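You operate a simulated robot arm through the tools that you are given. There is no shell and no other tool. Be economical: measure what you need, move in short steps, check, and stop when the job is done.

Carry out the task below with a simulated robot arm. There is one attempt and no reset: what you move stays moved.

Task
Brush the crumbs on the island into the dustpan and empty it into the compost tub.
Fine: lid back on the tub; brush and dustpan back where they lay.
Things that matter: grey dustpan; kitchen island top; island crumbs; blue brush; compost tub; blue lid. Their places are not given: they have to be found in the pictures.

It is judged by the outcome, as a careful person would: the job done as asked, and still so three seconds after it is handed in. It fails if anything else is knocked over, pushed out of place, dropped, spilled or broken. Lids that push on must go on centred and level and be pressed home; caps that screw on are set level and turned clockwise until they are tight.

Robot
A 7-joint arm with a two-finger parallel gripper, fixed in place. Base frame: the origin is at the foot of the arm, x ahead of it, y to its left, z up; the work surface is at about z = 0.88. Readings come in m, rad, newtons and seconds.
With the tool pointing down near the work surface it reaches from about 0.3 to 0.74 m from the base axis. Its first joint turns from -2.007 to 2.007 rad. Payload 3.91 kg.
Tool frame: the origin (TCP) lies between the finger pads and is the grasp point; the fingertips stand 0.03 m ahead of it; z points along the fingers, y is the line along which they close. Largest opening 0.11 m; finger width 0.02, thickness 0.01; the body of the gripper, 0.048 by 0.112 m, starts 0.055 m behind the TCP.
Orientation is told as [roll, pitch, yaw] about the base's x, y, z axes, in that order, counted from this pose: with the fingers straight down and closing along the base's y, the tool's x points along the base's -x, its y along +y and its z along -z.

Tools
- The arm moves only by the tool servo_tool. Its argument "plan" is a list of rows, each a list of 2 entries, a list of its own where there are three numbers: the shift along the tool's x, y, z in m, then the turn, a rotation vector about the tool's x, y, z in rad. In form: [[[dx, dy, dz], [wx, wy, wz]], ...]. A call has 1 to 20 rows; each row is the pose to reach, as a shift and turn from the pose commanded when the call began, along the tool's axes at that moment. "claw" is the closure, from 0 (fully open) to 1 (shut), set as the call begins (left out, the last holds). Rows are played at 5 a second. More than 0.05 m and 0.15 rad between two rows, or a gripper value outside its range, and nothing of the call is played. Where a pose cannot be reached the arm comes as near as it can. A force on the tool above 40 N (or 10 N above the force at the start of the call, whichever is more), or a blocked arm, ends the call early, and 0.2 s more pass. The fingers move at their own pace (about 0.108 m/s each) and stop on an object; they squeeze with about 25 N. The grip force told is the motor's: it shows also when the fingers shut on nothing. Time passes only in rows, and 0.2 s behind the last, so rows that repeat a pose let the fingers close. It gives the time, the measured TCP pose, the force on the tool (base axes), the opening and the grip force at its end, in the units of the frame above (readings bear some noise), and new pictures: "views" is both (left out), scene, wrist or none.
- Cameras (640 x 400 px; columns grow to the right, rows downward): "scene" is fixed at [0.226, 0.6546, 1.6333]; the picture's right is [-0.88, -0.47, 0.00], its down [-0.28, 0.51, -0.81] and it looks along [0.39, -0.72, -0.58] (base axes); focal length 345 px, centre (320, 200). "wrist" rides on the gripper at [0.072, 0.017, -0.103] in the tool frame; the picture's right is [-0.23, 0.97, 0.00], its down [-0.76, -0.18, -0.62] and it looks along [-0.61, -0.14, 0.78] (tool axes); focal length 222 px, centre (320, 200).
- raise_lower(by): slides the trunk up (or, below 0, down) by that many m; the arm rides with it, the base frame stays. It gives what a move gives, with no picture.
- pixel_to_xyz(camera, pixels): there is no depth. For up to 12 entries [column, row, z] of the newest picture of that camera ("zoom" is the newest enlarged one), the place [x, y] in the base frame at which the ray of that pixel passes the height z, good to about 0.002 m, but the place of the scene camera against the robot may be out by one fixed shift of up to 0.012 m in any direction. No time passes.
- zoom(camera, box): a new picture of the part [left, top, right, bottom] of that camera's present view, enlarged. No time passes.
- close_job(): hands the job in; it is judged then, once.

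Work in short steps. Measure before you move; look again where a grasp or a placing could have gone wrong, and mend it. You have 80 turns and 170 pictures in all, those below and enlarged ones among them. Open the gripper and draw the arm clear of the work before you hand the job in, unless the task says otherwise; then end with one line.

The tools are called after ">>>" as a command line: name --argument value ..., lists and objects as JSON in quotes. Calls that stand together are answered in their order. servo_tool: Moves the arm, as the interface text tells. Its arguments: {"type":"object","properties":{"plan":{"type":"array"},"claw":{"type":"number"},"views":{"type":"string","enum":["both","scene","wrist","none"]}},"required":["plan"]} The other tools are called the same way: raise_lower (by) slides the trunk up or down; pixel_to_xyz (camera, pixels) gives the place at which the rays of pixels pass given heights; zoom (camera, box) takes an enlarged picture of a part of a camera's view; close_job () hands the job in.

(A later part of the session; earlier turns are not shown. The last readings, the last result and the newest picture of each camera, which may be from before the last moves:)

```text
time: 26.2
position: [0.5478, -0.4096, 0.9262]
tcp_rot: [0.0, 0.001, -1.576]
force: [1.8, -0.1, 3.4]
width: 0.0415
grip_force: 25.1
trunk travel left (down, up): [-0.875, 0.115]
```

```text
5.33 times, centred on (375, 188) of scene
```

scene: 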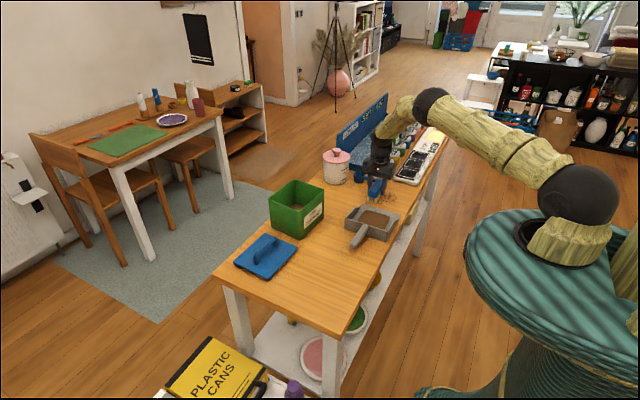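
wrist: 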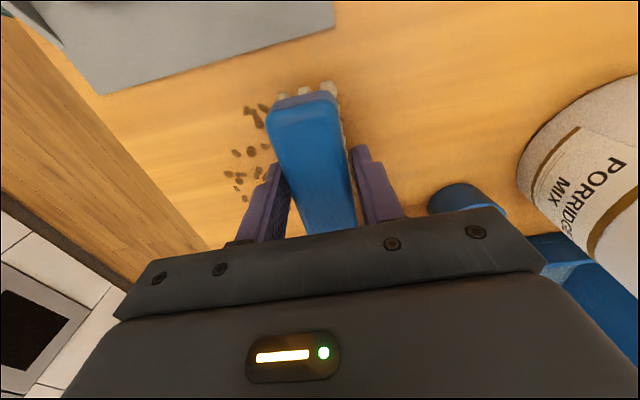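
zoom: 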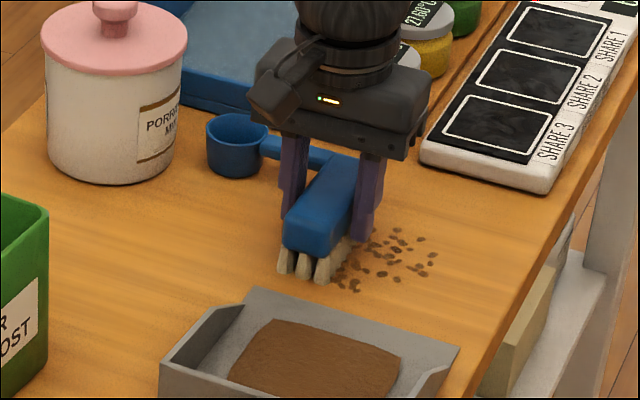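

Part of the crumbs already shows as brushed into the pan (a brown patch inside it), with the rest ahead of the bristles. Now I'll lift, turn the brush 90° and set it down behind the crumbs at (0.487,-0.482), clear of the scoop tip.

>>> servo_tool --plan '[[[0, 0, -0.04], [0, 0, 0]], [[0, 0, -0.08], [0, 0, -0.1]], [[-0.01, -0.01, -0.08], [0, 0, -0.24]], [[-0.02, -0.02, -0.08], [0, 0, -0.38]], [[-0.03, -0.03, -0.08], [0, 0, -0.52]], [[-0.04, -0.04, -0.08], [0, 0, -0.66]], [[-0.05, -0.05, -0.08], [0, 0, -0.8]], [[-0.06, -0.061, -0.08], [0, 0, -0.94]], [[-0.072, -0.061, -0.08], [0, 0, -1.08]], [[-0.072, -0.061, -0.08], [0, 0, -1.22]], [[-0.072, -0.061, -0.08], [0, 0, -1.36]], [[-0.072, -0.061, -0.08], [0, 0, -1.5]], [[-0.072, -0.061, -0.08], [0, 0, -1.576]], [[-0.072, -0.061, -0.05], [0, 0, -1.576]], [[-0.072, -0.061, -0.03], [0, 0, -1.576]]]'

>>> zoom --camera "scene" --box '[330, 150, 430, 225]'

>>> zoom --camera "wrist" --box '[200, 0, 520, 240]'

```text
time: 29.4
position: [0.4887, -0.4769, 0.9559]
tcp_rot: [-0.001, 0.001, 0.004]
force: [0.3, -0.5, -1.4]
width: 0.0414
grip_force: 24.7
trunk travel left (down, up): [-0.875, 0.115]
```

scene: 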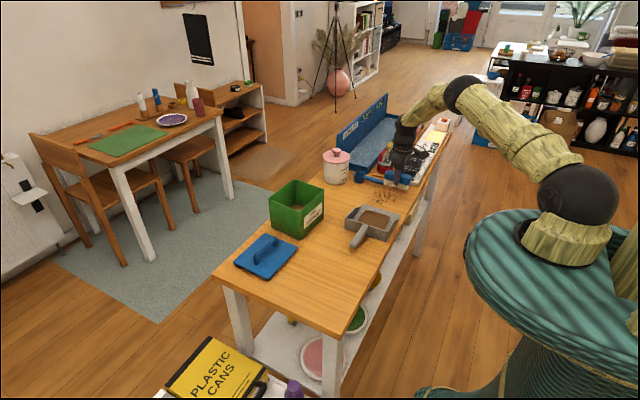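
wrist: 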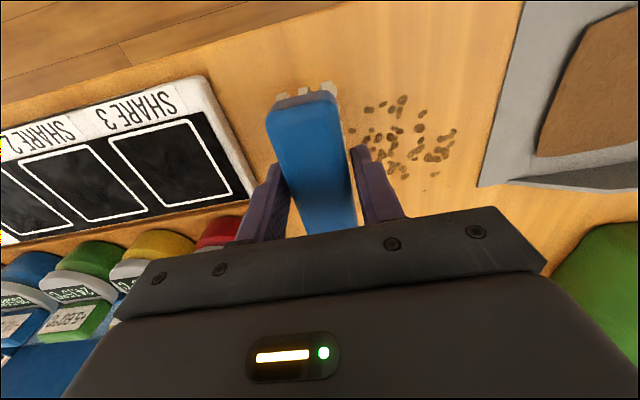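

```text
5.33 times, centred on (380, 188) of scene
```

zoom: 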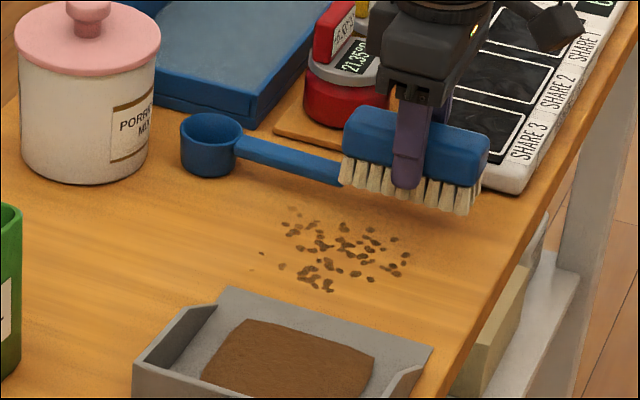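

```text
1.67 times, centred on (360, 120) of wrist
```

zoom: 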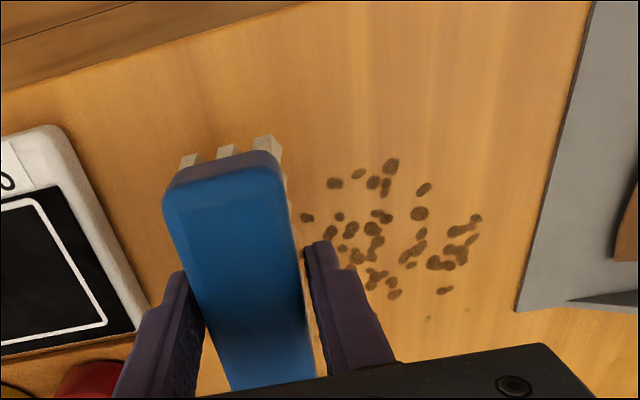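

The eastern crumbs are gone, and the rest lie between brush and pan mouth. I'll lower and sweep +y about 115 mm to the pan lip, then lift over it.

>>> servo_tool --plan '[[[0, 0, 0.02], [0, 0, 0]], [[0, 0, 0.031], [0, 0, 0]], [[0, 0.01, 0.031], [0, 0, 0]], [[0, 0.02, 0.031], [0, 0, 0]], [[0, 0.03, 0.031], [0, 0, 0]], [[0, 0.04, 0.031], [0, 0, 0]], [[0, 0.05, 0.031], [0, 0, 0]], [[0, 0.06, 0.031], [0, 0, 0]], [[0, 0.07, 0.031], [0, 0, 0]], [[0, 0.08, 0.031], [0, 0, 0]], [[0, 0.09, 0.031], [0, 0, 0]], [[0, 0.1, 0.031], [0, 0, 0]], [[0, 0.11, 0.031], [0, 0, 0]], [[0, 0.115, 0.028], [0, 0, 0]], [[0, 0.122, 0.02], [0, 0, 0]], [[0, 0.135, 0.018], [0, 0, 0]], [[0, 0.135, -0.02], [0, 0, 0]], [[0, 0.1, -0.06], [0, 0, 0]], [[0, 0.06, -0.08], [0, 0, 0]], [[0, 0.02, -0.08], [0, 0, 0]]]'

>>> zoom --camera "scene" --box '[330, 150, 430, 225]'

>>> zoom --camera "wrist" --box '[200, 0, 520, 240]'

```text
refused: row 18 steps farther than a row can; nothing moved
```

```text
5.33 times, centred on (380, 188) of scene
```

zoom: 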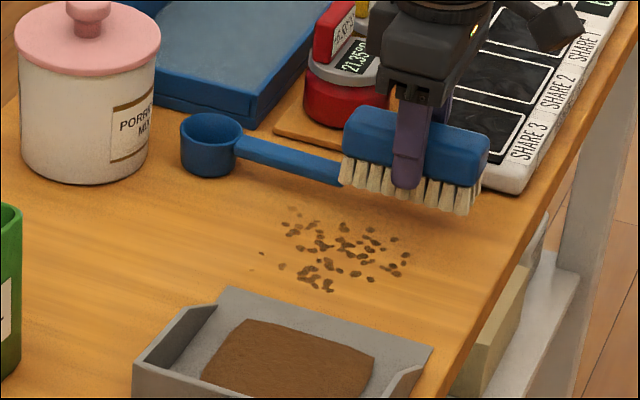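

```text
1.67 times, centred on (360, 120) of wrist
```

zoom: 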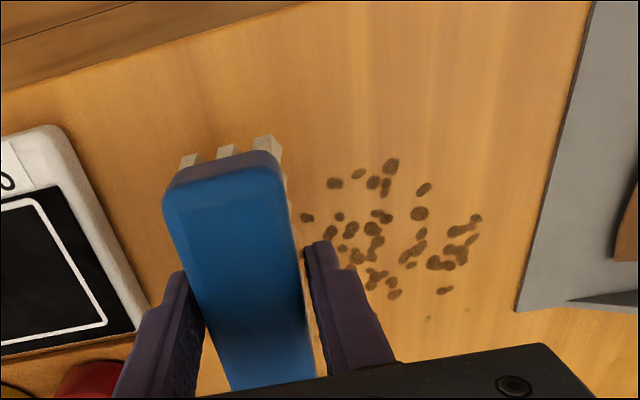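

One return step was too long, so nothing moved. I'll replay the same sweep with a shorter exit.

>>> servo_tool --plan '[[[0, 0, 0.02], [0, 0, 0]], [[0, 0, 0.031], [0, 0, 0]], [[0, 0.01, 0.031], [0, 0, 0]], [[0, 0.02, 0.031], [0, 0, 0]], [[0, 0.03, 0.031], [0, 0, 0]], [[0, 0.04, 0.031], [0, 0, 0]], [[0, 0.05, 0.031], [0, 0, 0]], [[0, 0.06, 0.031], [0, 0, 0]], [[0, 0.07, 0.031], [0, 0, 0]], [[0, 0.08, 0.031], [0, 0, 0]], [[0, 0.09, 0.031], [0, 0, 0]], [[0, 0.1, 0.031], [0, 0, 0]], [[0, 0.11, 0.031], [0, 0, 0]], [[0, 0.115, 0.028], [0, 0, 0]], [[0, 0.122, 0.02], [0, 0, 0]], [[0, 0.135, 0.018], [0, 0, 0]], [[0, 0.135, -0.02], [0, 0, 0]], [[0, 0.12, -0.06], [0, 0, 0]], [[0, 0.08, -0.08], [0, 0, 0]], [[0, 0.04, -0.08], [0, 0, 0]]]'

>>> zoom --camera "scene" --box '[330, 150, 430, 225]'

>>> zoom --camera "wrist" --box '[200, 0, 520, 240]'

```text
time: 33.6
position: [0.4914, -0.442, 1.0364]
tcp_rot: [0.001, -0.001, 0.003]
force: [0.1, 0.5, -0.4]
width: 0.0415
grip_force: 24.8
trunk travel left (down, up): [-0.875, 0.115]
```

scene: 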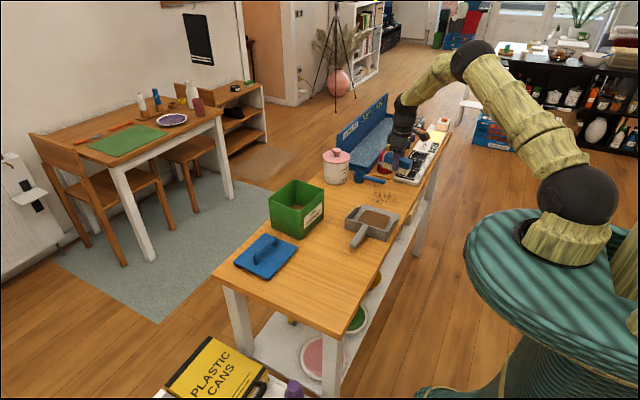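
wrist: 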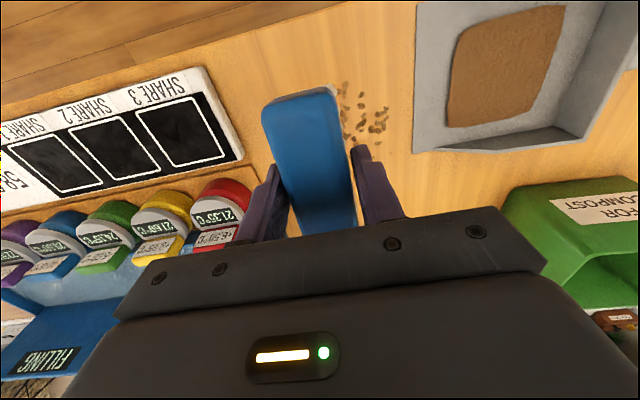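

```text
5.33 times, centred on (380, 188) of scene
```

zoom: 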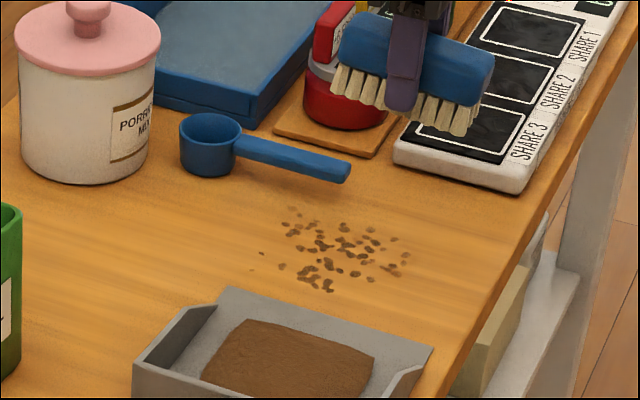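

```text
1.67 times, centred on (360, 120) of wrist
```

zoom: 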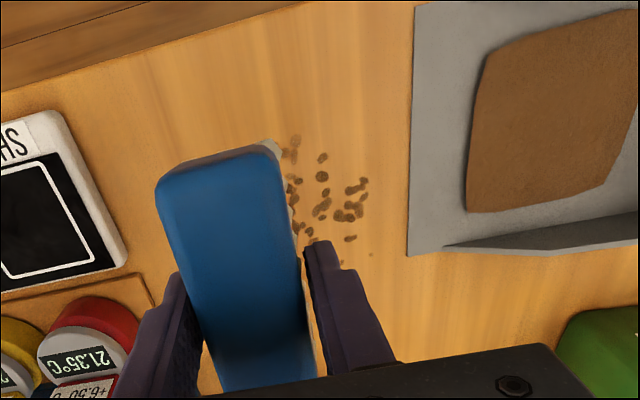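

Most crumbs are still there and the brush seems tilted in the grip. I'll look closely at the brush and recheck the crumb positions.

>>> zoom --camera "scene" --box '[370, 130, 440, 185]'

>>> zoom --camera "scene" --box '[340, 175, 430, 240]'

```text
7.27 times, centred on (405, 158) of scene
```

zoom: 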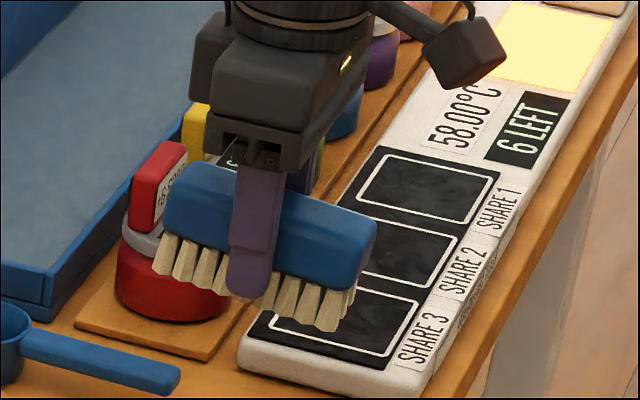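

```text
6.15 times, centred on (385, 208) of scene
```

zoom: 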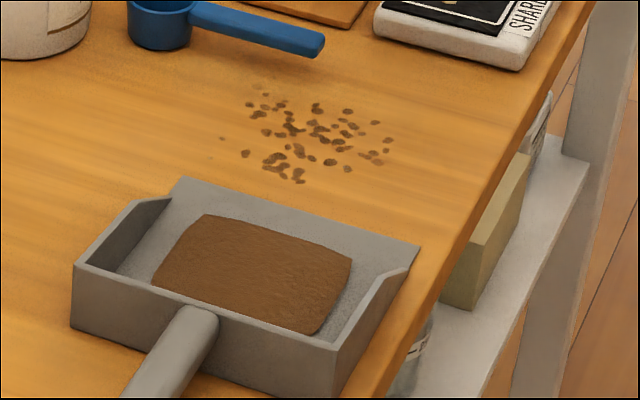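

The brush is level within about 4°, with its −x end low, so only that end swept. I'll set it down behind the crumbs and press gently to level it on the table, watching the force.

>>> servo_tool --plan '[[[0, -0.03, 0.02], [0, 0, 0]], [[0, -0.04, 0.06], [0, 0, 0]], [[0, -0.04, 0.09], [0, 0, 0]], [[0, -0.04, 0.105], [0, 0, 0]], [[0, -0.04, 0.109], [0, 0, 0]], [[0, -0.04, 0.112], [0, 0, 0]], [[0, -0.04, 0.115], [0, 0, 0]], [[0, -0.04, 0.115], [0, 0, 0]]]'

>>> zoom --camera "scene" --box '[360, 150, 430, 205]'

```text
time: 35.4
position: [0.4873, -0.4808, 0.9247]
tcp_rot: [-0.004, -0.003, 0.002]
force: [-0.7, -3.8, 16.6]
width: 0.0412
grip_force: 25.0
trunk travel left (down, up): [-0.875, 0.115]
```

scene: 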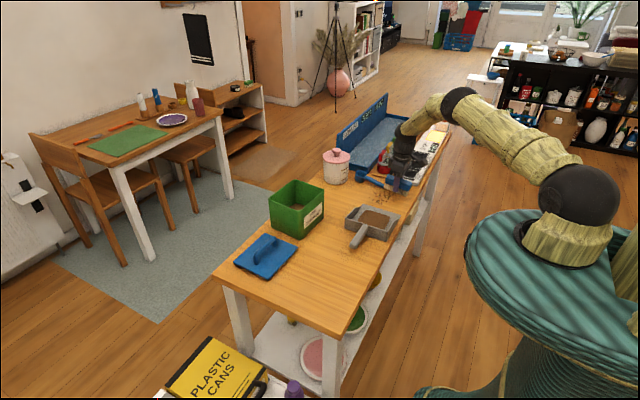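
wrist: 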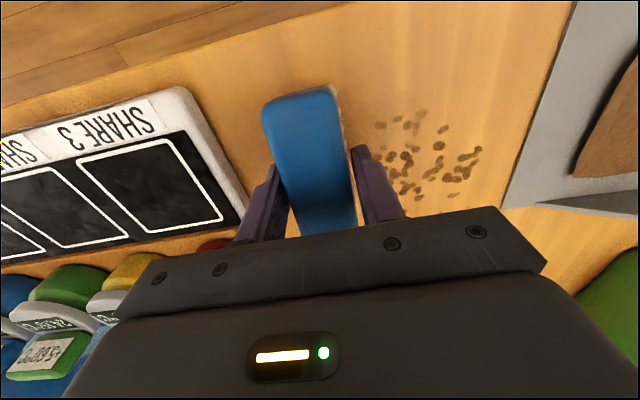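

```text
7.27 times, centred on (395, 178) of scene
```

zoom: 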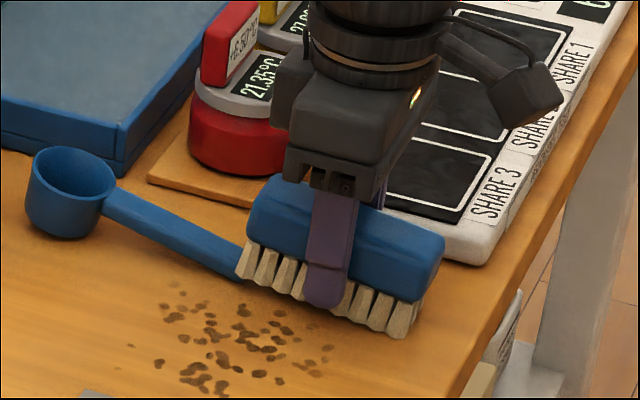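

The brush's +x end appears to be sitting on the scoop's handle tip, which explains the tilt. I'll lift straight up, shift 2 cm in −x, and press again on bare table.

>>> servo_tool --plan '[[[0, 0, -0.02], [0, 0, 0]], [[0, 0, -0.05], [0, 0, 0]], [[0.022, 0.005, -0.05], [0, 0, 0]], [[0.022, 0.005, -0.02], [0, 0, 0]], [[0.022, 0.005, -0.006], [0, 0, 0]], [[0.022, 0.005, -0.003], [0, 0, 0]], [[0.022, 0.005, 0.0], [0, 0, 0]], [[0.022, 0.005, 0.001], [0, 0, 0]]]'

>>> zoom --camera "scene" --box '[360, 150, 430, 205]'

```text
time: 37.2
position: [0.4685, -0.4748, 0.9211]
tcp_rot: [-0.002, -0.001, 0.003]
force: [-0.1, -2.3, 10.4]
width: 0.0416
grip_force: 24.9
trunk travel left (down, up): [-0.875, 0.115]
```

scene: 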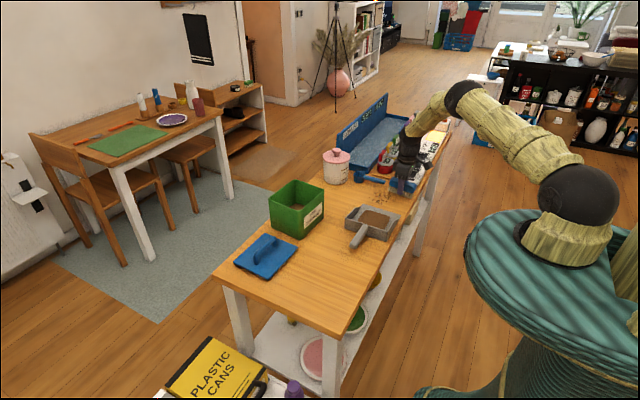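
wrist: 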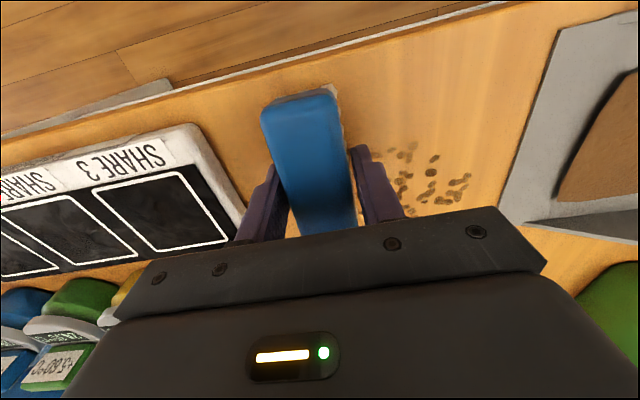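

```text
7.27 times, centred on (395, 178) of scene
```

zoom: 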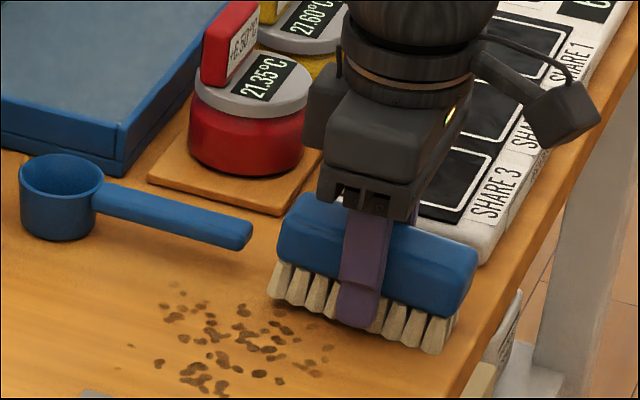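

The brush is tilted about 0.09 rad with its −x end low. I'll pitch the tool to level it and sweep +y, drifting to x≈0.495 once past the scoop tip, ending at the pan lip.

>>> servo_tool --plan '[[[0, 0, -0.005], [0, 0.05, 0]], [[0, 0, -0.004], [0, 0.09, 0]], [[0, 0, -0.003], [0, 0.09, 0]], [[0, 0.01, -0.003], [0, 0.09, 0]], [[0, 0.02, -0.003], [0, 0.09, 0]], [[-0.007, 0.03, -0.003], [0, 0.09, 0]], [[-0.015, 0.04, -0.003], [0, 0.09, 0]], [[-0.023, 0.05, -0.003], [0, 0.09, 0]], [[-0.029, 0.06, -0.003], [0, 0.09, 0]], [[-0.029, 0.07, -0.003], [0, 0.09, 0]], [[-0.029, 0.08, -0.003], [0, 0.09, 0]], [[-0.029, 0.09, -0.003], [0, 0.09, 0]], [[-0.029, 0.1, -0.003], [0, 0.09, 0]], [[-0.029, 0.108, -0.003], [0, 0.09, 0]], [[-0.029, 0.112, -0.004], [0, 0.09, 0]]]'

>>> zoom --camera "scene" --box '[340, 160, 430, 225]'

>>> zoom --camera "wrist" --box '[200, 0, 520, 240]'

```text
time: 40.4
position: [0.4951, -0.3635, 0.9235]
tcp_rot: [-0.001, 0.089, 0.002]
force: [-0.8, -0.3, -0.7]
width: 0.0412
grip_force: 25.4
trunk travel left (down, up): [-0.875, 0.115]
```

scene: 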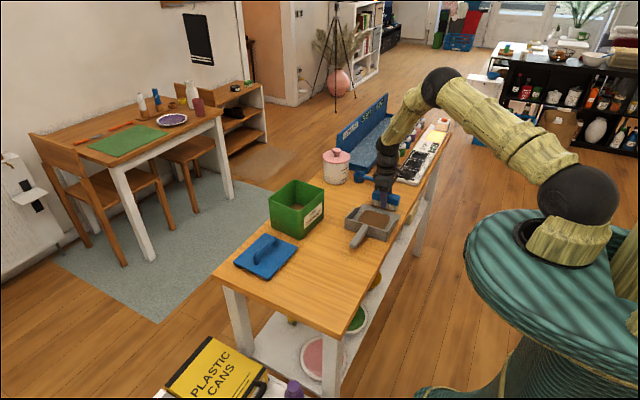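
wrist: 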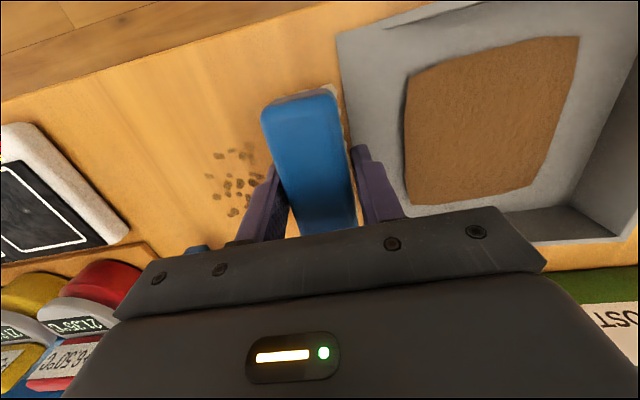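

```text
6.15 times, centred on (385, 192) of scene
```

zoom: 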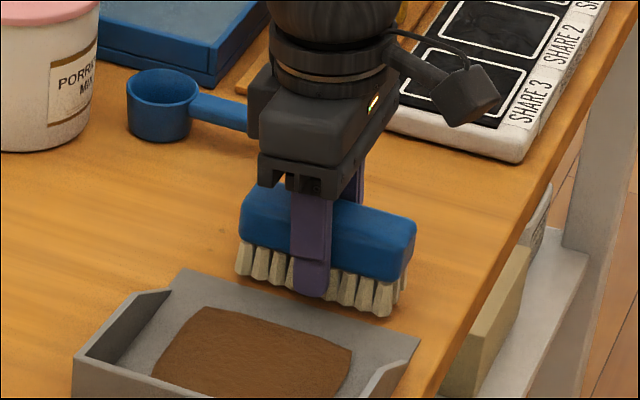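

```text
1.67 times, centred on (360, 120) of wrist
```

zoom: 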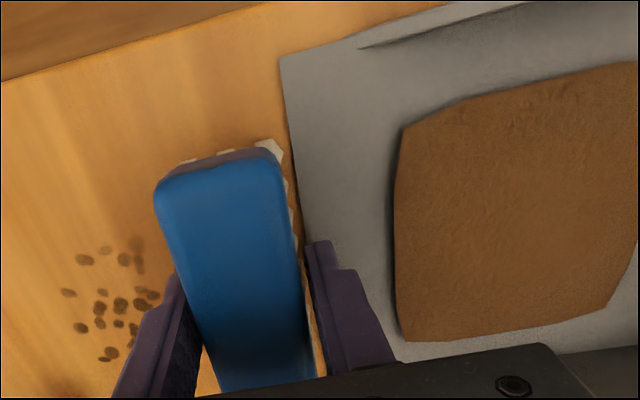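

About half the crumbs are gone and the pan's heap has grown. I'll measure where the remaining ones are.

>>> pixel_to_xyz --camera "zoom" --pixels '[[83, 259, 0.88], [137, 243, 0.88], [67, 293, 0.88], [80, 327, 0.88], [108, 353, 0.88], [152, 294, 0.88], [135, 330, 0.88], [60, 388, 0.88]]'

```text
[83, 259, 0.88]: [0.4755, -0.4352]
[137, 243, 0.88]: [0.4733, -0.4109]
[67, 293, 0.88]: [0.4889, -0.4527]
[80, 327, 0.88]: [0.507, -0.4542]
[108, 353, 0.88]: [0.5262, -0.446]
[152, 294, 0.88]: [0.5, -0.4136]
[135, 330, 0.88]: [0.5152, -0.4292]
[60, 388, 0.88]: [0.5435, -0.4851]
```

The remaining crumbs lie at x 0.473–0.53, y −0.454…−0.41. I'll lift, go back behind them at (0.482,-0.478), press 2–3 mm more, and sweep again.

>>> servo_tool --plan '[[[0, 0, -0.045], [0, 0, 0]], [[0.005, -0.04, -0.055], [0, 0, 0]], [[0.013, -0.08, -0.055], [0, 0, 0]], [[0.014, -0.115, -0.045], [0, 0, 0]], [[0.014, -0.115, -0.01], [0, 0, 0]], [[0.014, -0.115, 0.001], [0, 0, 0]], [[0.014, -0.115, 0.004], [0, 0, 0]], [[0.014, -0.105, 0.004], [0, 0, 0]], [[0.014, -0.095, 0.004], [0, 0, 0]], [[0.012, -0.085, 0.004], [0, 0, 0]], [[0.01, -0.075, 0.004], [0, 0, 0]], [[0.006, -0.065, 0.004], [0, 0, 0]], [[0.003, -0.055, 0.004], [0, 0, 0]], [[0, -0.045, 0.003], [0, 0, 0]], [[0, -0.035, 0.003], [0, 0, 0]], [[0, -0.025, 0.003], [0, 0, 0]], [[0, -0.015, 0.003], [0, 0, 0]], [[0, -0.007, 0.003], [0, 0, 0]], [[0, 0, 0.003], [0, 0, 0]]]'

>>> zoom --camera "scene" --box '[340, 160, 430, 225]'

>>> zoom --camera "wrist" --box '[160, 0, 480, 240]'

```text
time: 44.4
position: [0.4943, -0.3625, 0.9239]
tcp_rot: [-0.001, 0.09, 0.001]
force: [-1.2, 0.1, -1.2]
width: 0.0411
grip_force: 24.9
trunk travel left (down, up): [-0.875, 0.115]
```

scene: 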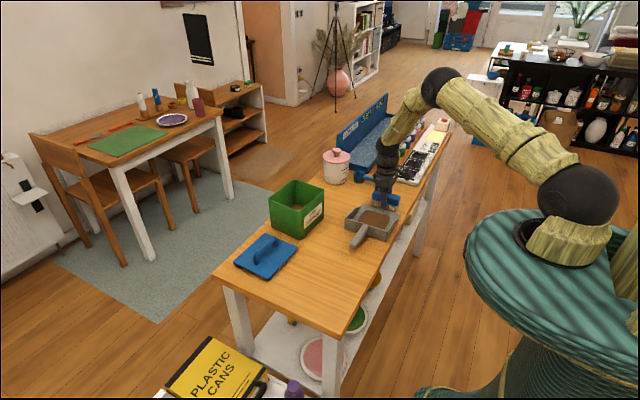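
wrist: 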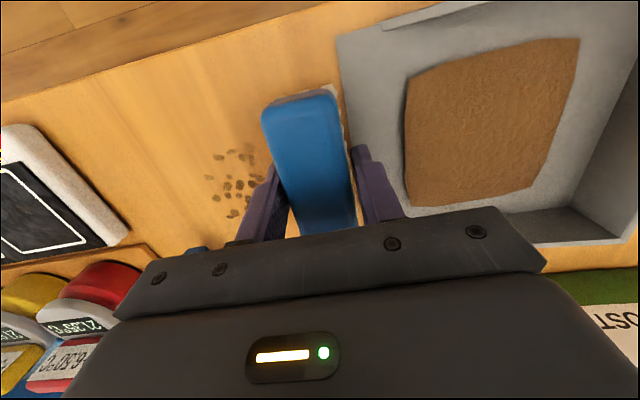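

```text
6.15 times, centred on (385, 192) of scene
```

zoom: 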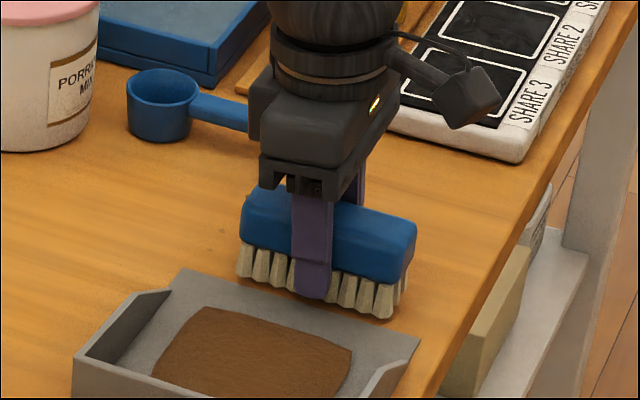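

```text
1.67 times, centred on (320, 120) of wrist
```

zoom: 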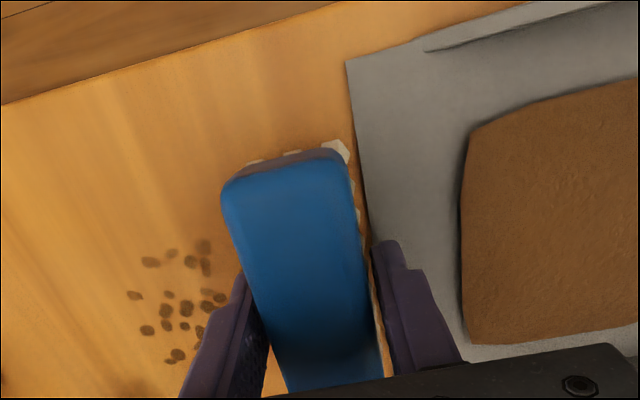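

The last sweep made no firm contact, so the brush has probably slid up in the grip. I'll go back behind the crumbs and step down until contact shows.

>>> servo_tool --plan '[[[0, 0, -0.045], [0, 0, 0]], [[0.005, -0.04, -0.055], [0, 0, 0]], [[0.013, -0.08, -0.055], [0, 0, 0]], [[0.014, -0.115, -0.045], [0, 0, 0]], [[0.014, -0.115, -0.01], [0, 0, 0]], [[0.014, -0.115, 0.001], [0, 0, 0]], [[0.014, -0.115, 0.003], [0, 0, 0]], [[0.014, -0.115, 0.003], [0, 0, 0]]]' --views "none"

>>> servo_tool --plan '[[[0, 0, 0.001], [0, 0, 0]], [[0, 0, 0.002], [0, 0, 0]], [[0, 0, 0.002], [0, 0, 0]]]' --views "none"

>>> servo_tool --plan '[[[0, 0, 0.001], [0, 0, 0]], [[0, 0, 0.002], [0, 0, 0]], [[0, 0, 0.002], [0, 0, 0]]]' --views "scene"

>>> zoom --camera "scene" --box '[360, 150, 430, 205]'

```text
time: 46.2
position: [0.4803, -0.4791, 0.9205]
tcp_rot: [0.0, 0.091, 0.002]
force: [-0.1, -0.4, -0.9]
width: 0.0412
grip_force: 24.8
trunk travel left (down, up): [-0.875, 0.115]
```

```text
time: 47.0
position: [0.4803, -0.4784, 0.9173]
tcp_rot: [-0.001, 0.092, 0.003]
force: [0.6, -0.5, 0.0]
width: 0.0412
grip_force: 25.0
trunk travel left (down, up): [-0.875, 0.115]
```

```text
time: 47.8
position: [0.4799, -0.4786, 0.9171]
tcp_rot: [-0.003, 0.088, 0.003]
force: [-0.1, 1.8, 11.8]
width: 0.0412
grip_force: 24.9
trunk travel left (down, up): [-0.875, 0.115]
```

scene: 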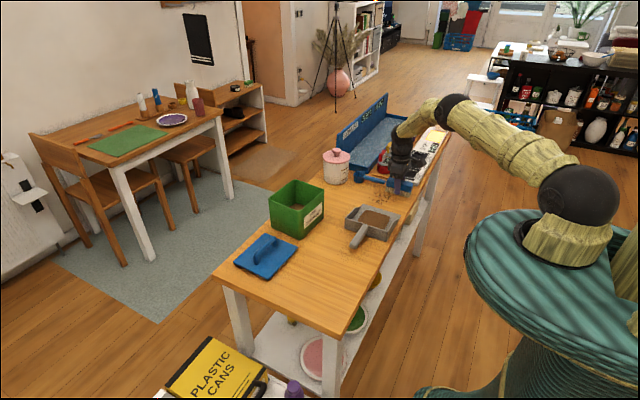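

```text
7.27 times, centred on (395, 178) of scene
```

zoom: 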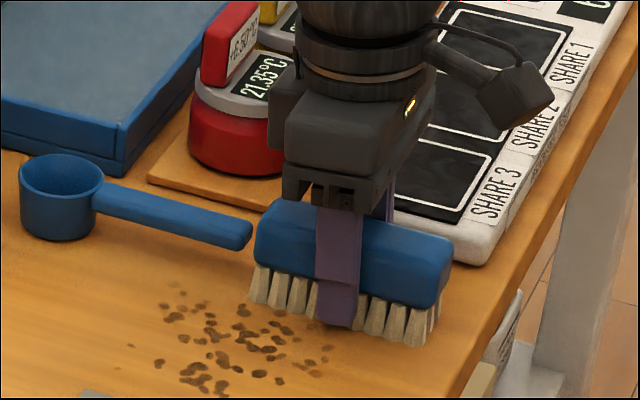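

Contact is now at z≈0.917 (11.8 N) and the brush is level. I'll sweep +y at this height with slightly less pressure.

>>> servo_tool --plan '[[[0, 0, -0.001], [0, 0, 0]], [[0, 0.01, -0.001], [0, 0, 0]], [[0, 0.02, -0.001], [0, 0, 0]], [[-0.002, 0.03, -0.001], [0, 0, 0]], [[-0.004, 0.04, -0.001], [0, 0, 0]], [[-0.008, 0.05, -0.0015], [0, 0, 0]], [[-0.011, 0.06, -0.002], [0, 0, 0]], [[-0.014, 0.07, -0.002], [0, 0, 0]], [[-0.014, 0.08, -0.002], [0, 0, 0]], [[-0.014, 0.09, -0.002], [0, 0, 0]], [[-0.014, 0.1, -0.002], [0, 0, 0]], [[-0.014, 0.108, -0.002], [0, 0, 0]], [[-0.014, 0.113, -0.002], [0, 0, 0]]]'

>>> zoom --camera "scene" --box '[340, 160, 430, 225]'

>>> zoom --camera "wrist" --box '[160, 0, 480, 240]'

```text
time: 50.6
position: [0.4923, -0.366, 0.916]
tcp_rot: [-0.002, 0.088, 0.003]
force: [0.3, -5.3, 15.9]
width: 0.0413
grip_force: 24.9
trunk travel left (down, up): [-0.875, 0.115]
```

scene: 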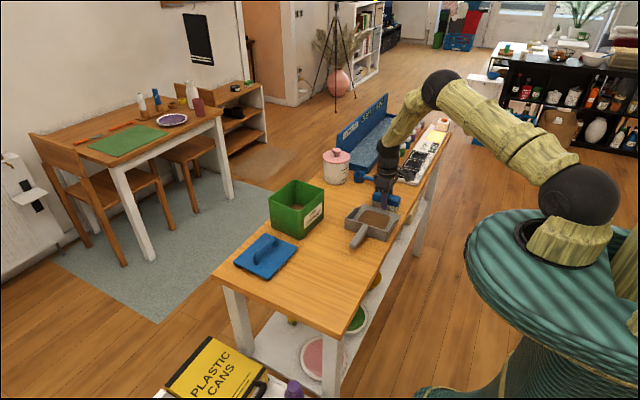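
wrist: 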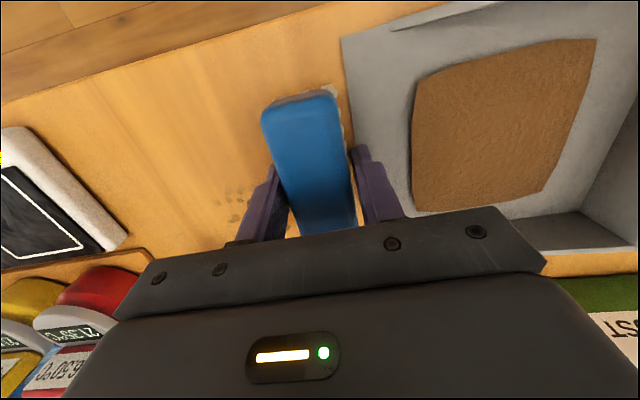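

```text
6.15 times, centred on (385, 192) of scene
```

zoom: 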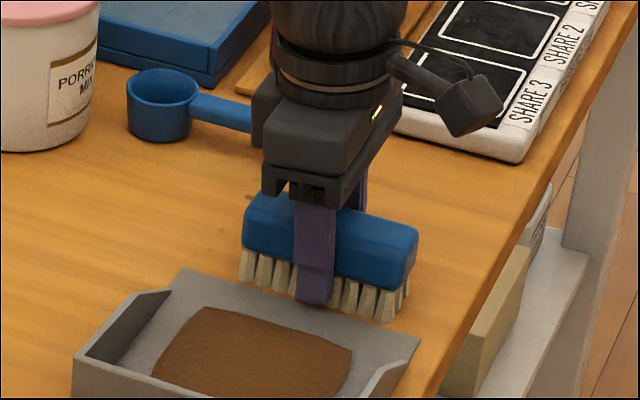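

```text
1.67 times, centred on (320, 120) of wrist
```

zoom: 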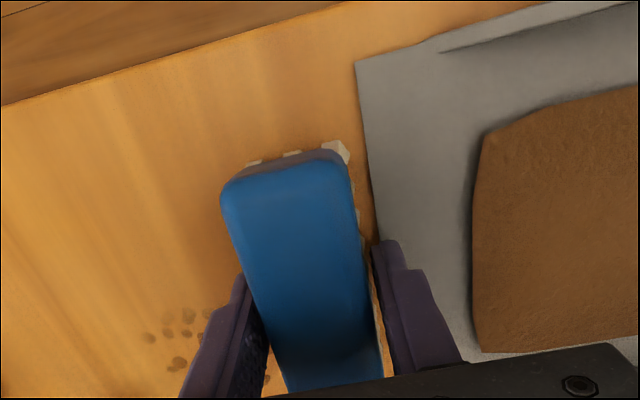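

That worked: the −x part is clean and the rest is faded. I'll lift and go back to view what's left.

>>> servo_tool --plan '[[[0, 0, -0.03], [0, 0, 0]], [[0, -0.03, -0.06], [0, 0, 0]], [[0.0, -0.07, -0.08], [0, 0, 0]], [[0.0, -0.11, -0.08], [0, 0, 0]], [[0.0, -0.12, -0.08], [0, 0, 0]]]'

>>> zoom --camera "scene" --box '[340, 160, 430, 225]'

>>> zoom --camera "wrist" --box '[240, 0, 560, 240]'

```text
time: 51.8
position: [0.5003, -0.4849, 0.9947]
tcp_rot: [0.002, 0.089, 0.001]
force: [0.2, -0.3, -1.1]
width: 0.0415
grip_force: 25.0
trunk travel left (down, up): [-0.875, 0.115]
```

scene: 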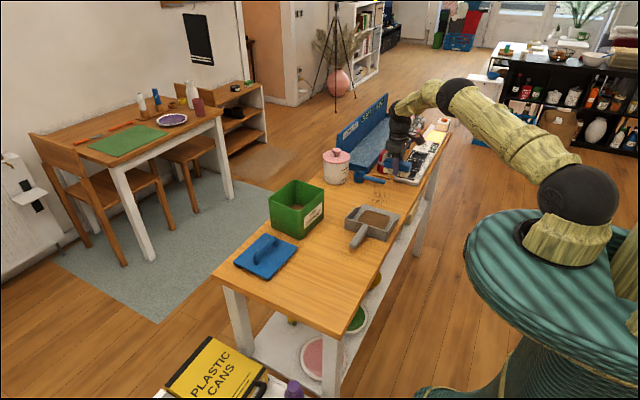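
wrist: 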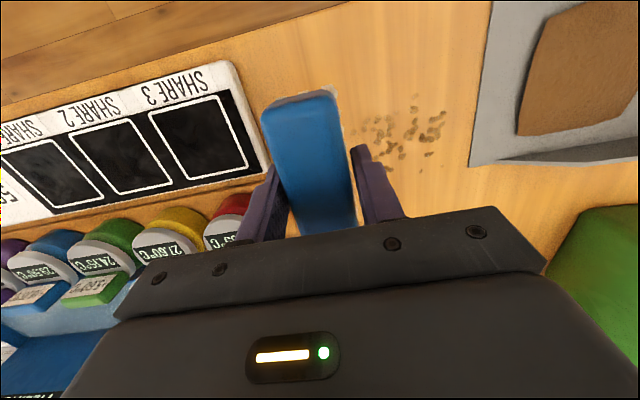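

```text
6.15 times, centred on (385, 192) of scene
```

zoom: 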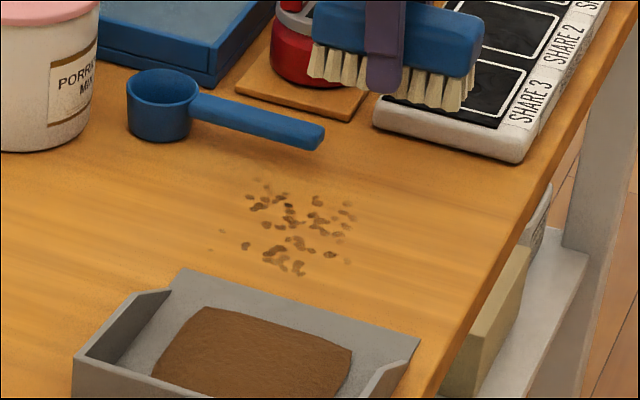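

```text
1.67 times, centred on (400, 120) of wrist
```

zoom: 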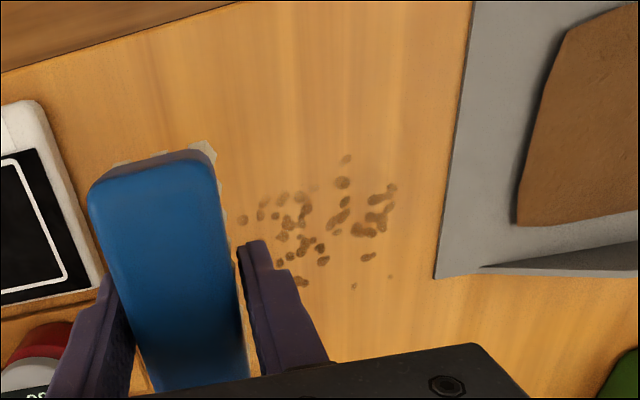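

The crumbs thin out with each pass. I'll measure the remaining spread to aim the next strokes.

>>> pixel_to_xyz --camera "zoom" --pixels '[[242, 220, 0.88], [285, 197, 0.88], [347, 159, 0.88], [391, 188, 0.88], [391, 277, 0.88], [354, 287, 0.88], [303, 283, 0.88], [368, 257, 0.88]]'

```text
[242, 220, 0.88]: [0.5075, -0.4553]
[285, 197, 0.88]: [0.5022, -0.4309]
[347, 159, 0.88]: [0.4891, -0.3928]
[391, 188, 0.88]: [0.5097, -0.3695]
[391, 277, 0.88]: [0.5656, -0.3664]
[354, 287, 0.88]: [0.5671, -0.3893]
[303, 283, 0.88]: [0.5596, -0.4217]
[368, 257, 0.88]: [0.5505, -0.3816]
```

The remaining crumbs span x 0.489–0.567. Next stroke: start at (0.487,-0.478), and once past the scoop tip drift to x≈0.53, ending at the lip with contact pressure kept.

>>> servo_tool --plan '[[[0.006, 0.007, 0.04], [0, 0, 0]], [[0.006, 0.007, 0.07], [0, 0, 0]], [[0.006, 0.007, 0.0803], [0, 0, 0]], [[0.006, 0.016, 0.0803], [0, 0, 0]], [[0.006, 0.025, 0.0803], [0, 0, 0]], [[0.004, 0.035, 0.08], [0, 0, 0]], [[-0.007, 0.042, 0.079], [0, 0, 0]], [[-0.018, 0.048, 0.078], [0, 0, 0]], [[-0.028, 0.054, 0.0772], [0, 0, 0]], [[-0.037, 0.06, 0.0765], [0, 0, 0]], [[-0.037, 0.07, 0.0763], [0, 0, 0]], [[-0.037, 0.08, 0.0763], [0, 0, 0]], [[-0.037, 0.09, 0.0763], [0, 0, 0]], [[-0.037, 0.1, 0.0763], [0, 0, 0]], [[-0.037, 0.11, 0.0763], [0, 0, 0]], [[-0.037, 0.118, 0.0763], [0, 0, 0]], [[-0.037, 0.121, 0.0763], [0, 0, 0]], [[-0.037, 0.121, 0.04], [0, 0, 0]], [[-0.037, 0.09, 0.01], [0, 0, 0]], [[-0.037, 0.045, 0.0], [0, 0, 0]]]'

>>> zoom --camera "scene" --box '[340, 160, 430, 225]'

>>> zoom --camera "wrist" --box '[240, 0, 560, 240]'

```text
time: 56.0
position: [0.5408, -0.4441, 0.9927]
tcp_rot: [0.001, 0.09, -0.001]
force: [-0.4, -0.2, 0.2]
width: 0.0414
grip_force: 25.3
trunk travel left (down, up): [-0.875, 0.115]
```

scene: 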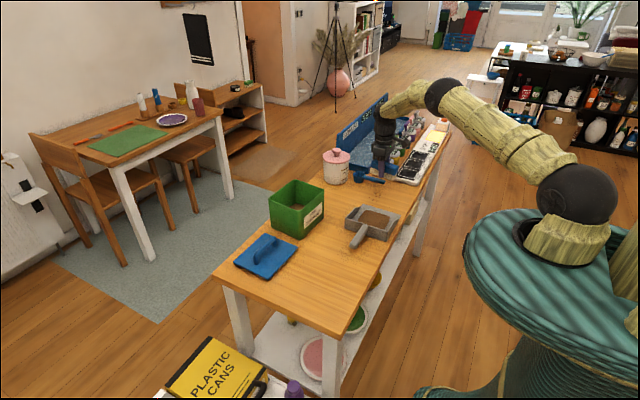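
wrist: 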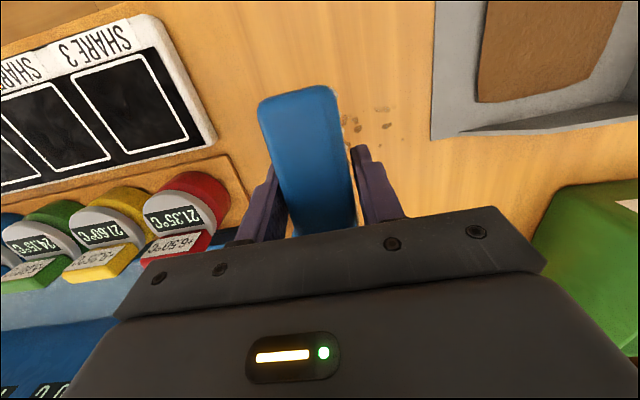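

```text
6.15 times, centred on (385, 192) of scene
```

zoom: 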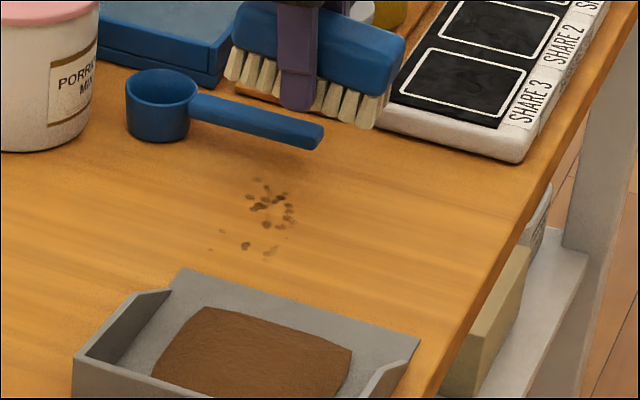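

```text
1.67 times, centred on (400, 120) of wrist
```

zoom: 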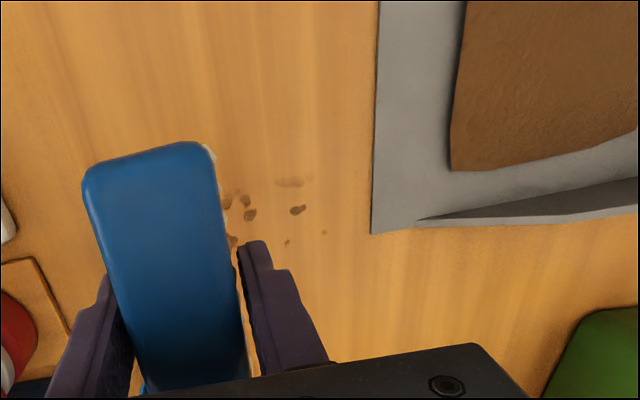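

Only a small cluster is left near x 0.53–0.57, but the brush's −x end hangs low again. I'll measure the remainder, then pitch more so the +x end contacts.

>>> pixel_to_xyz --camera "zoom" --pixels '[[226, 203, 0.88], [250, 215, 0.88], [298, 210, 0.88], [323, 232, 0.88], [232, 240, 0.88], [287, 241, 0.88], [290, 182, 0.88]]'

>>> pixel_to_xyz --camera "scene" --pixels '[[382, 193, 0.88], [373, 200, 0.88], [375, 189, 0.88], [373, 193, 0.88], [384.7, 183.5, 0.89], [380, 195, 0.88]]'

```text
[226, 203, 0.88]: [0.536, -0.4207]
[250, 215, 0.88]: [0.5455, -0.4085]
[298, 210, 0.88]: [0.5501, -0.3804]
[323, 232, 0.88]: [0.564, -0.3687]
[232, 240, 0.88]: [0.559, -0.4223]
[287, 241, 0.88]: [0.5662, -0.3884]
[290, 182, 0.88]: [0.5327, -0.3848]
```

```text
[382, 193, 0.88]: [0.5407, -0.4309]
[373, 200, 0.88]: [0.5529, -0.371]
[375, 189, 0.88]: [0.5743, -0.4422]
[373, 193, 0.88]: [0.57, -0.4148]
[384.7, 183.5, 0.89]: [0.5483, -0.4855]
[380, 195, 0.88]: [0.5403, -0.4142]
```

I'll place the brush at (0.55,-0.438) with 0.11 rad more pitch and step down to find contact.

>>> servo_tool --plan '[[[-0.015, 0.006, 0.02], [0, 0.06, 0]], [[-0.015, 0.006, 0.05], [0, 0.11, 0]], [[-0.015, 0.006, 0.065], [0, 0.11, 0]], [[-0.015, 0.006, 0.068], [0, 0.11, 0]], [[-0.015, 0.006, 0.068], [0, 0.11, 0]]]'

>>> zoom --camera "scene" --box '[350, 155, 420, 210]'

```text
time: 57.2
position: [0.5488, -0.4335, 0.9246]
tcp_rot: [0.0, 0.198, 0.004]
force: [-0.2, -0.5, -1.8]
width: 0.0413
grip_force: 25.0
trunk travel left (down, up): [-0.875, 0.115]
```

scene: 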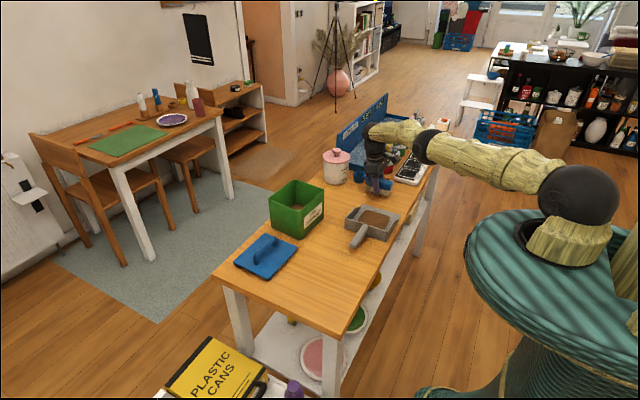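
wrist: 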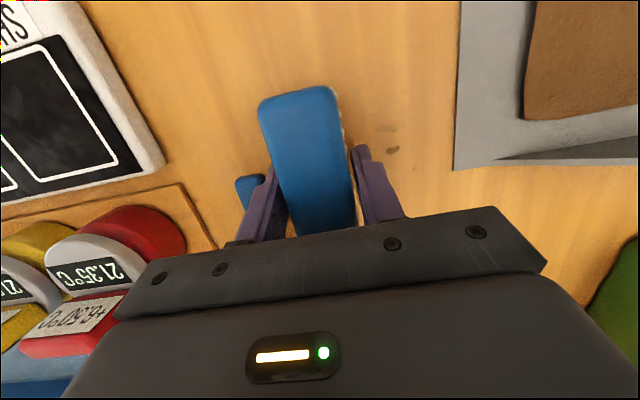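

```text
7.27 times, centred on (385, 182) of scene
```

zoom: 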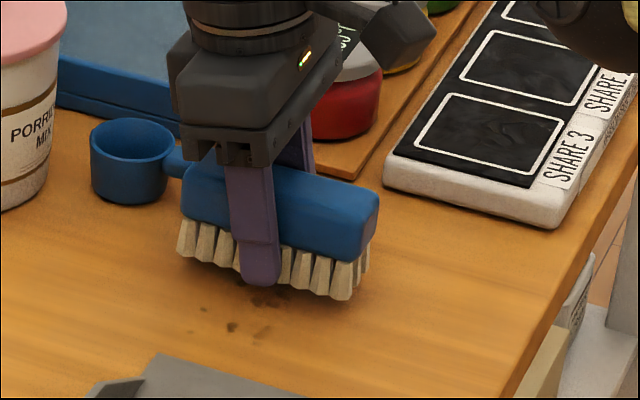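

It hasn't touched yet. I'll step down with +3 mm in y to stay off the scoop, reading the force.

>>> servo_tool --plan '[[[0, 0.003, 0.003], [0, 0, 0]], [[0, 0.003, 0.006], [0, 0, 0]], [[0, 0.003, 0.008], [0, 0, 0]], [[0, 0.003, 0.008], [0, 0, 0]]]' --views "none"

>>> servo_tool --plan '[[[0, 0, 0.001], [0, 0, 0]], [[0, 0, 0.002], [0, 0, 0]], [[0, 0, 0.002], [0, 0, 0]]]' --views "none"

```text
time: 58.2
position: [0.5471, -0.4309, 0.9169]
tcp_rot: [-0.001, 0.199, 0.003]
force: [-0.2, -0.1, -1.7]
width: 0.0414
grip_force: 25.0
trunk travel left (down, up): [-0.875, 0.115]
```

```text
time: 59.0
position: [0.5456, -0.4308, 0.9127]
tcp_rot: [0.0, 0.2, 0.001]
force: [0.0, -0.1, -0.6]
width: 0.0413
grip_force: 25.2
trunk travel left (down, up): [-0.875, 0.115]
```

The brush has slid up in the grip so the fingertips are nearly at the table. I'll shift +y 2 cm away from the scoop, set the brush down, open slightly, level the tool, rise to the proper grip height and regrip.

>>> servo_tool --plan '[[[0, 0.007, 0], [0, 0, 0]], [[0, 0.014, 0], [0, 0, 0]], [[0, 0.021, 0], [0, 0, 0]], [[0, 0.021, 0], [0, 0, 0]]]' --views "none"

>>> servo_tool --plan '[[[0, 0, 0], [0, 0, 0]], [[0, 0, 0], [0, 0, 0]], [[0.001, 0, -0.005], [0, -0.07, 0]], [[0.002, 0, -0.01], [0, -0.14, 0]], [[0.003, 0, -0.014], [0, -0.199, 0]], [[0.003, 0, -0.014], [0, -0.199, 0]]]' --claw 0.5

>>> zoom --camera "scene" --box '[350, 155, 420, 210]'

```text
time: 60.0
position: [0.5468, -0.4098, 0.9146]
tcp_rot: [0.002, 0.201, -0.001]
force: [0.0, 0.0, -1.0]
width: 0.0412
grip_force: 24.8
trunk travel left (down, up): [-0.875, 0.115]
```

```text
time: 61.4
position: [0.5444, -0.4108, 0.9277]
tcp_rot: [-0.001, 0.0, 0.001]
force: [-0.7, -0.5, -0.6]
width: 0.0552
grip_force: 0.0
trunk travel left (down, up): [-0.875, 0.115]
```

scene: 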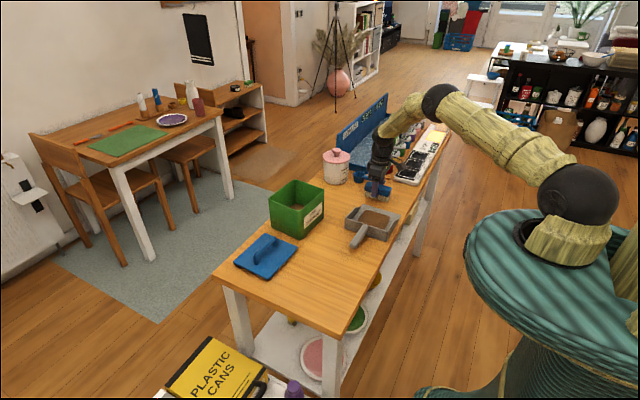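
wrist: 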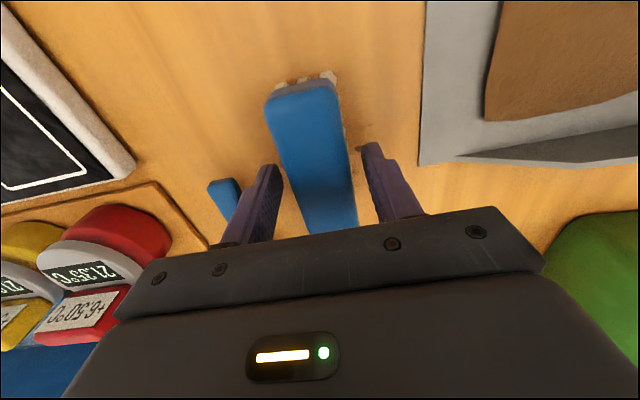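

```text
7.27 times, centred on (385, 182) of scene
```

zoom: 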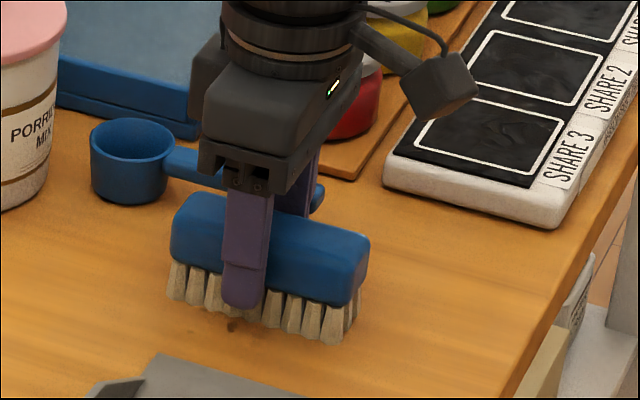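

The brush stands flat on the table, and the view matches the original grasp. I'll drop 2 mm and regrip.

>>> servo_tool --plan '[[[0, 0, 0.002], [0, 0, 0]], [[0, 0, 0.002], [0, 0, 0]]]' --claw 0.5 --views "none"

>>> servo_tool --plan '[[[0, 0, 0], [0, 0, 0]], [[0, 0, 0], [0, 0, 0]], [[0, 0, 0], [0, 0, 0]]]' --claw 1 --views "none"

```text
time: 62.0
position: [0.5447, -0.4104, 0.9262]
tcp_rot: [0.0, 0.001, 0.002]
force: [0.1, -0.1, -0.1]
width: 0.0551
grip_force: 0.1
trunk travel left (down, up): [-0.875, 0.115]
```

```text
time: 62.8
position: [0.5446, -0.4105, 0.9267]
tcp_rot: [-0.001, 0.001, 0.001]
force: [-0.4, 0.1, -0.3]
width: 0.0413
grip_force: 25.4
trunk travel left (down, up): [-0.875, 0.115]
```

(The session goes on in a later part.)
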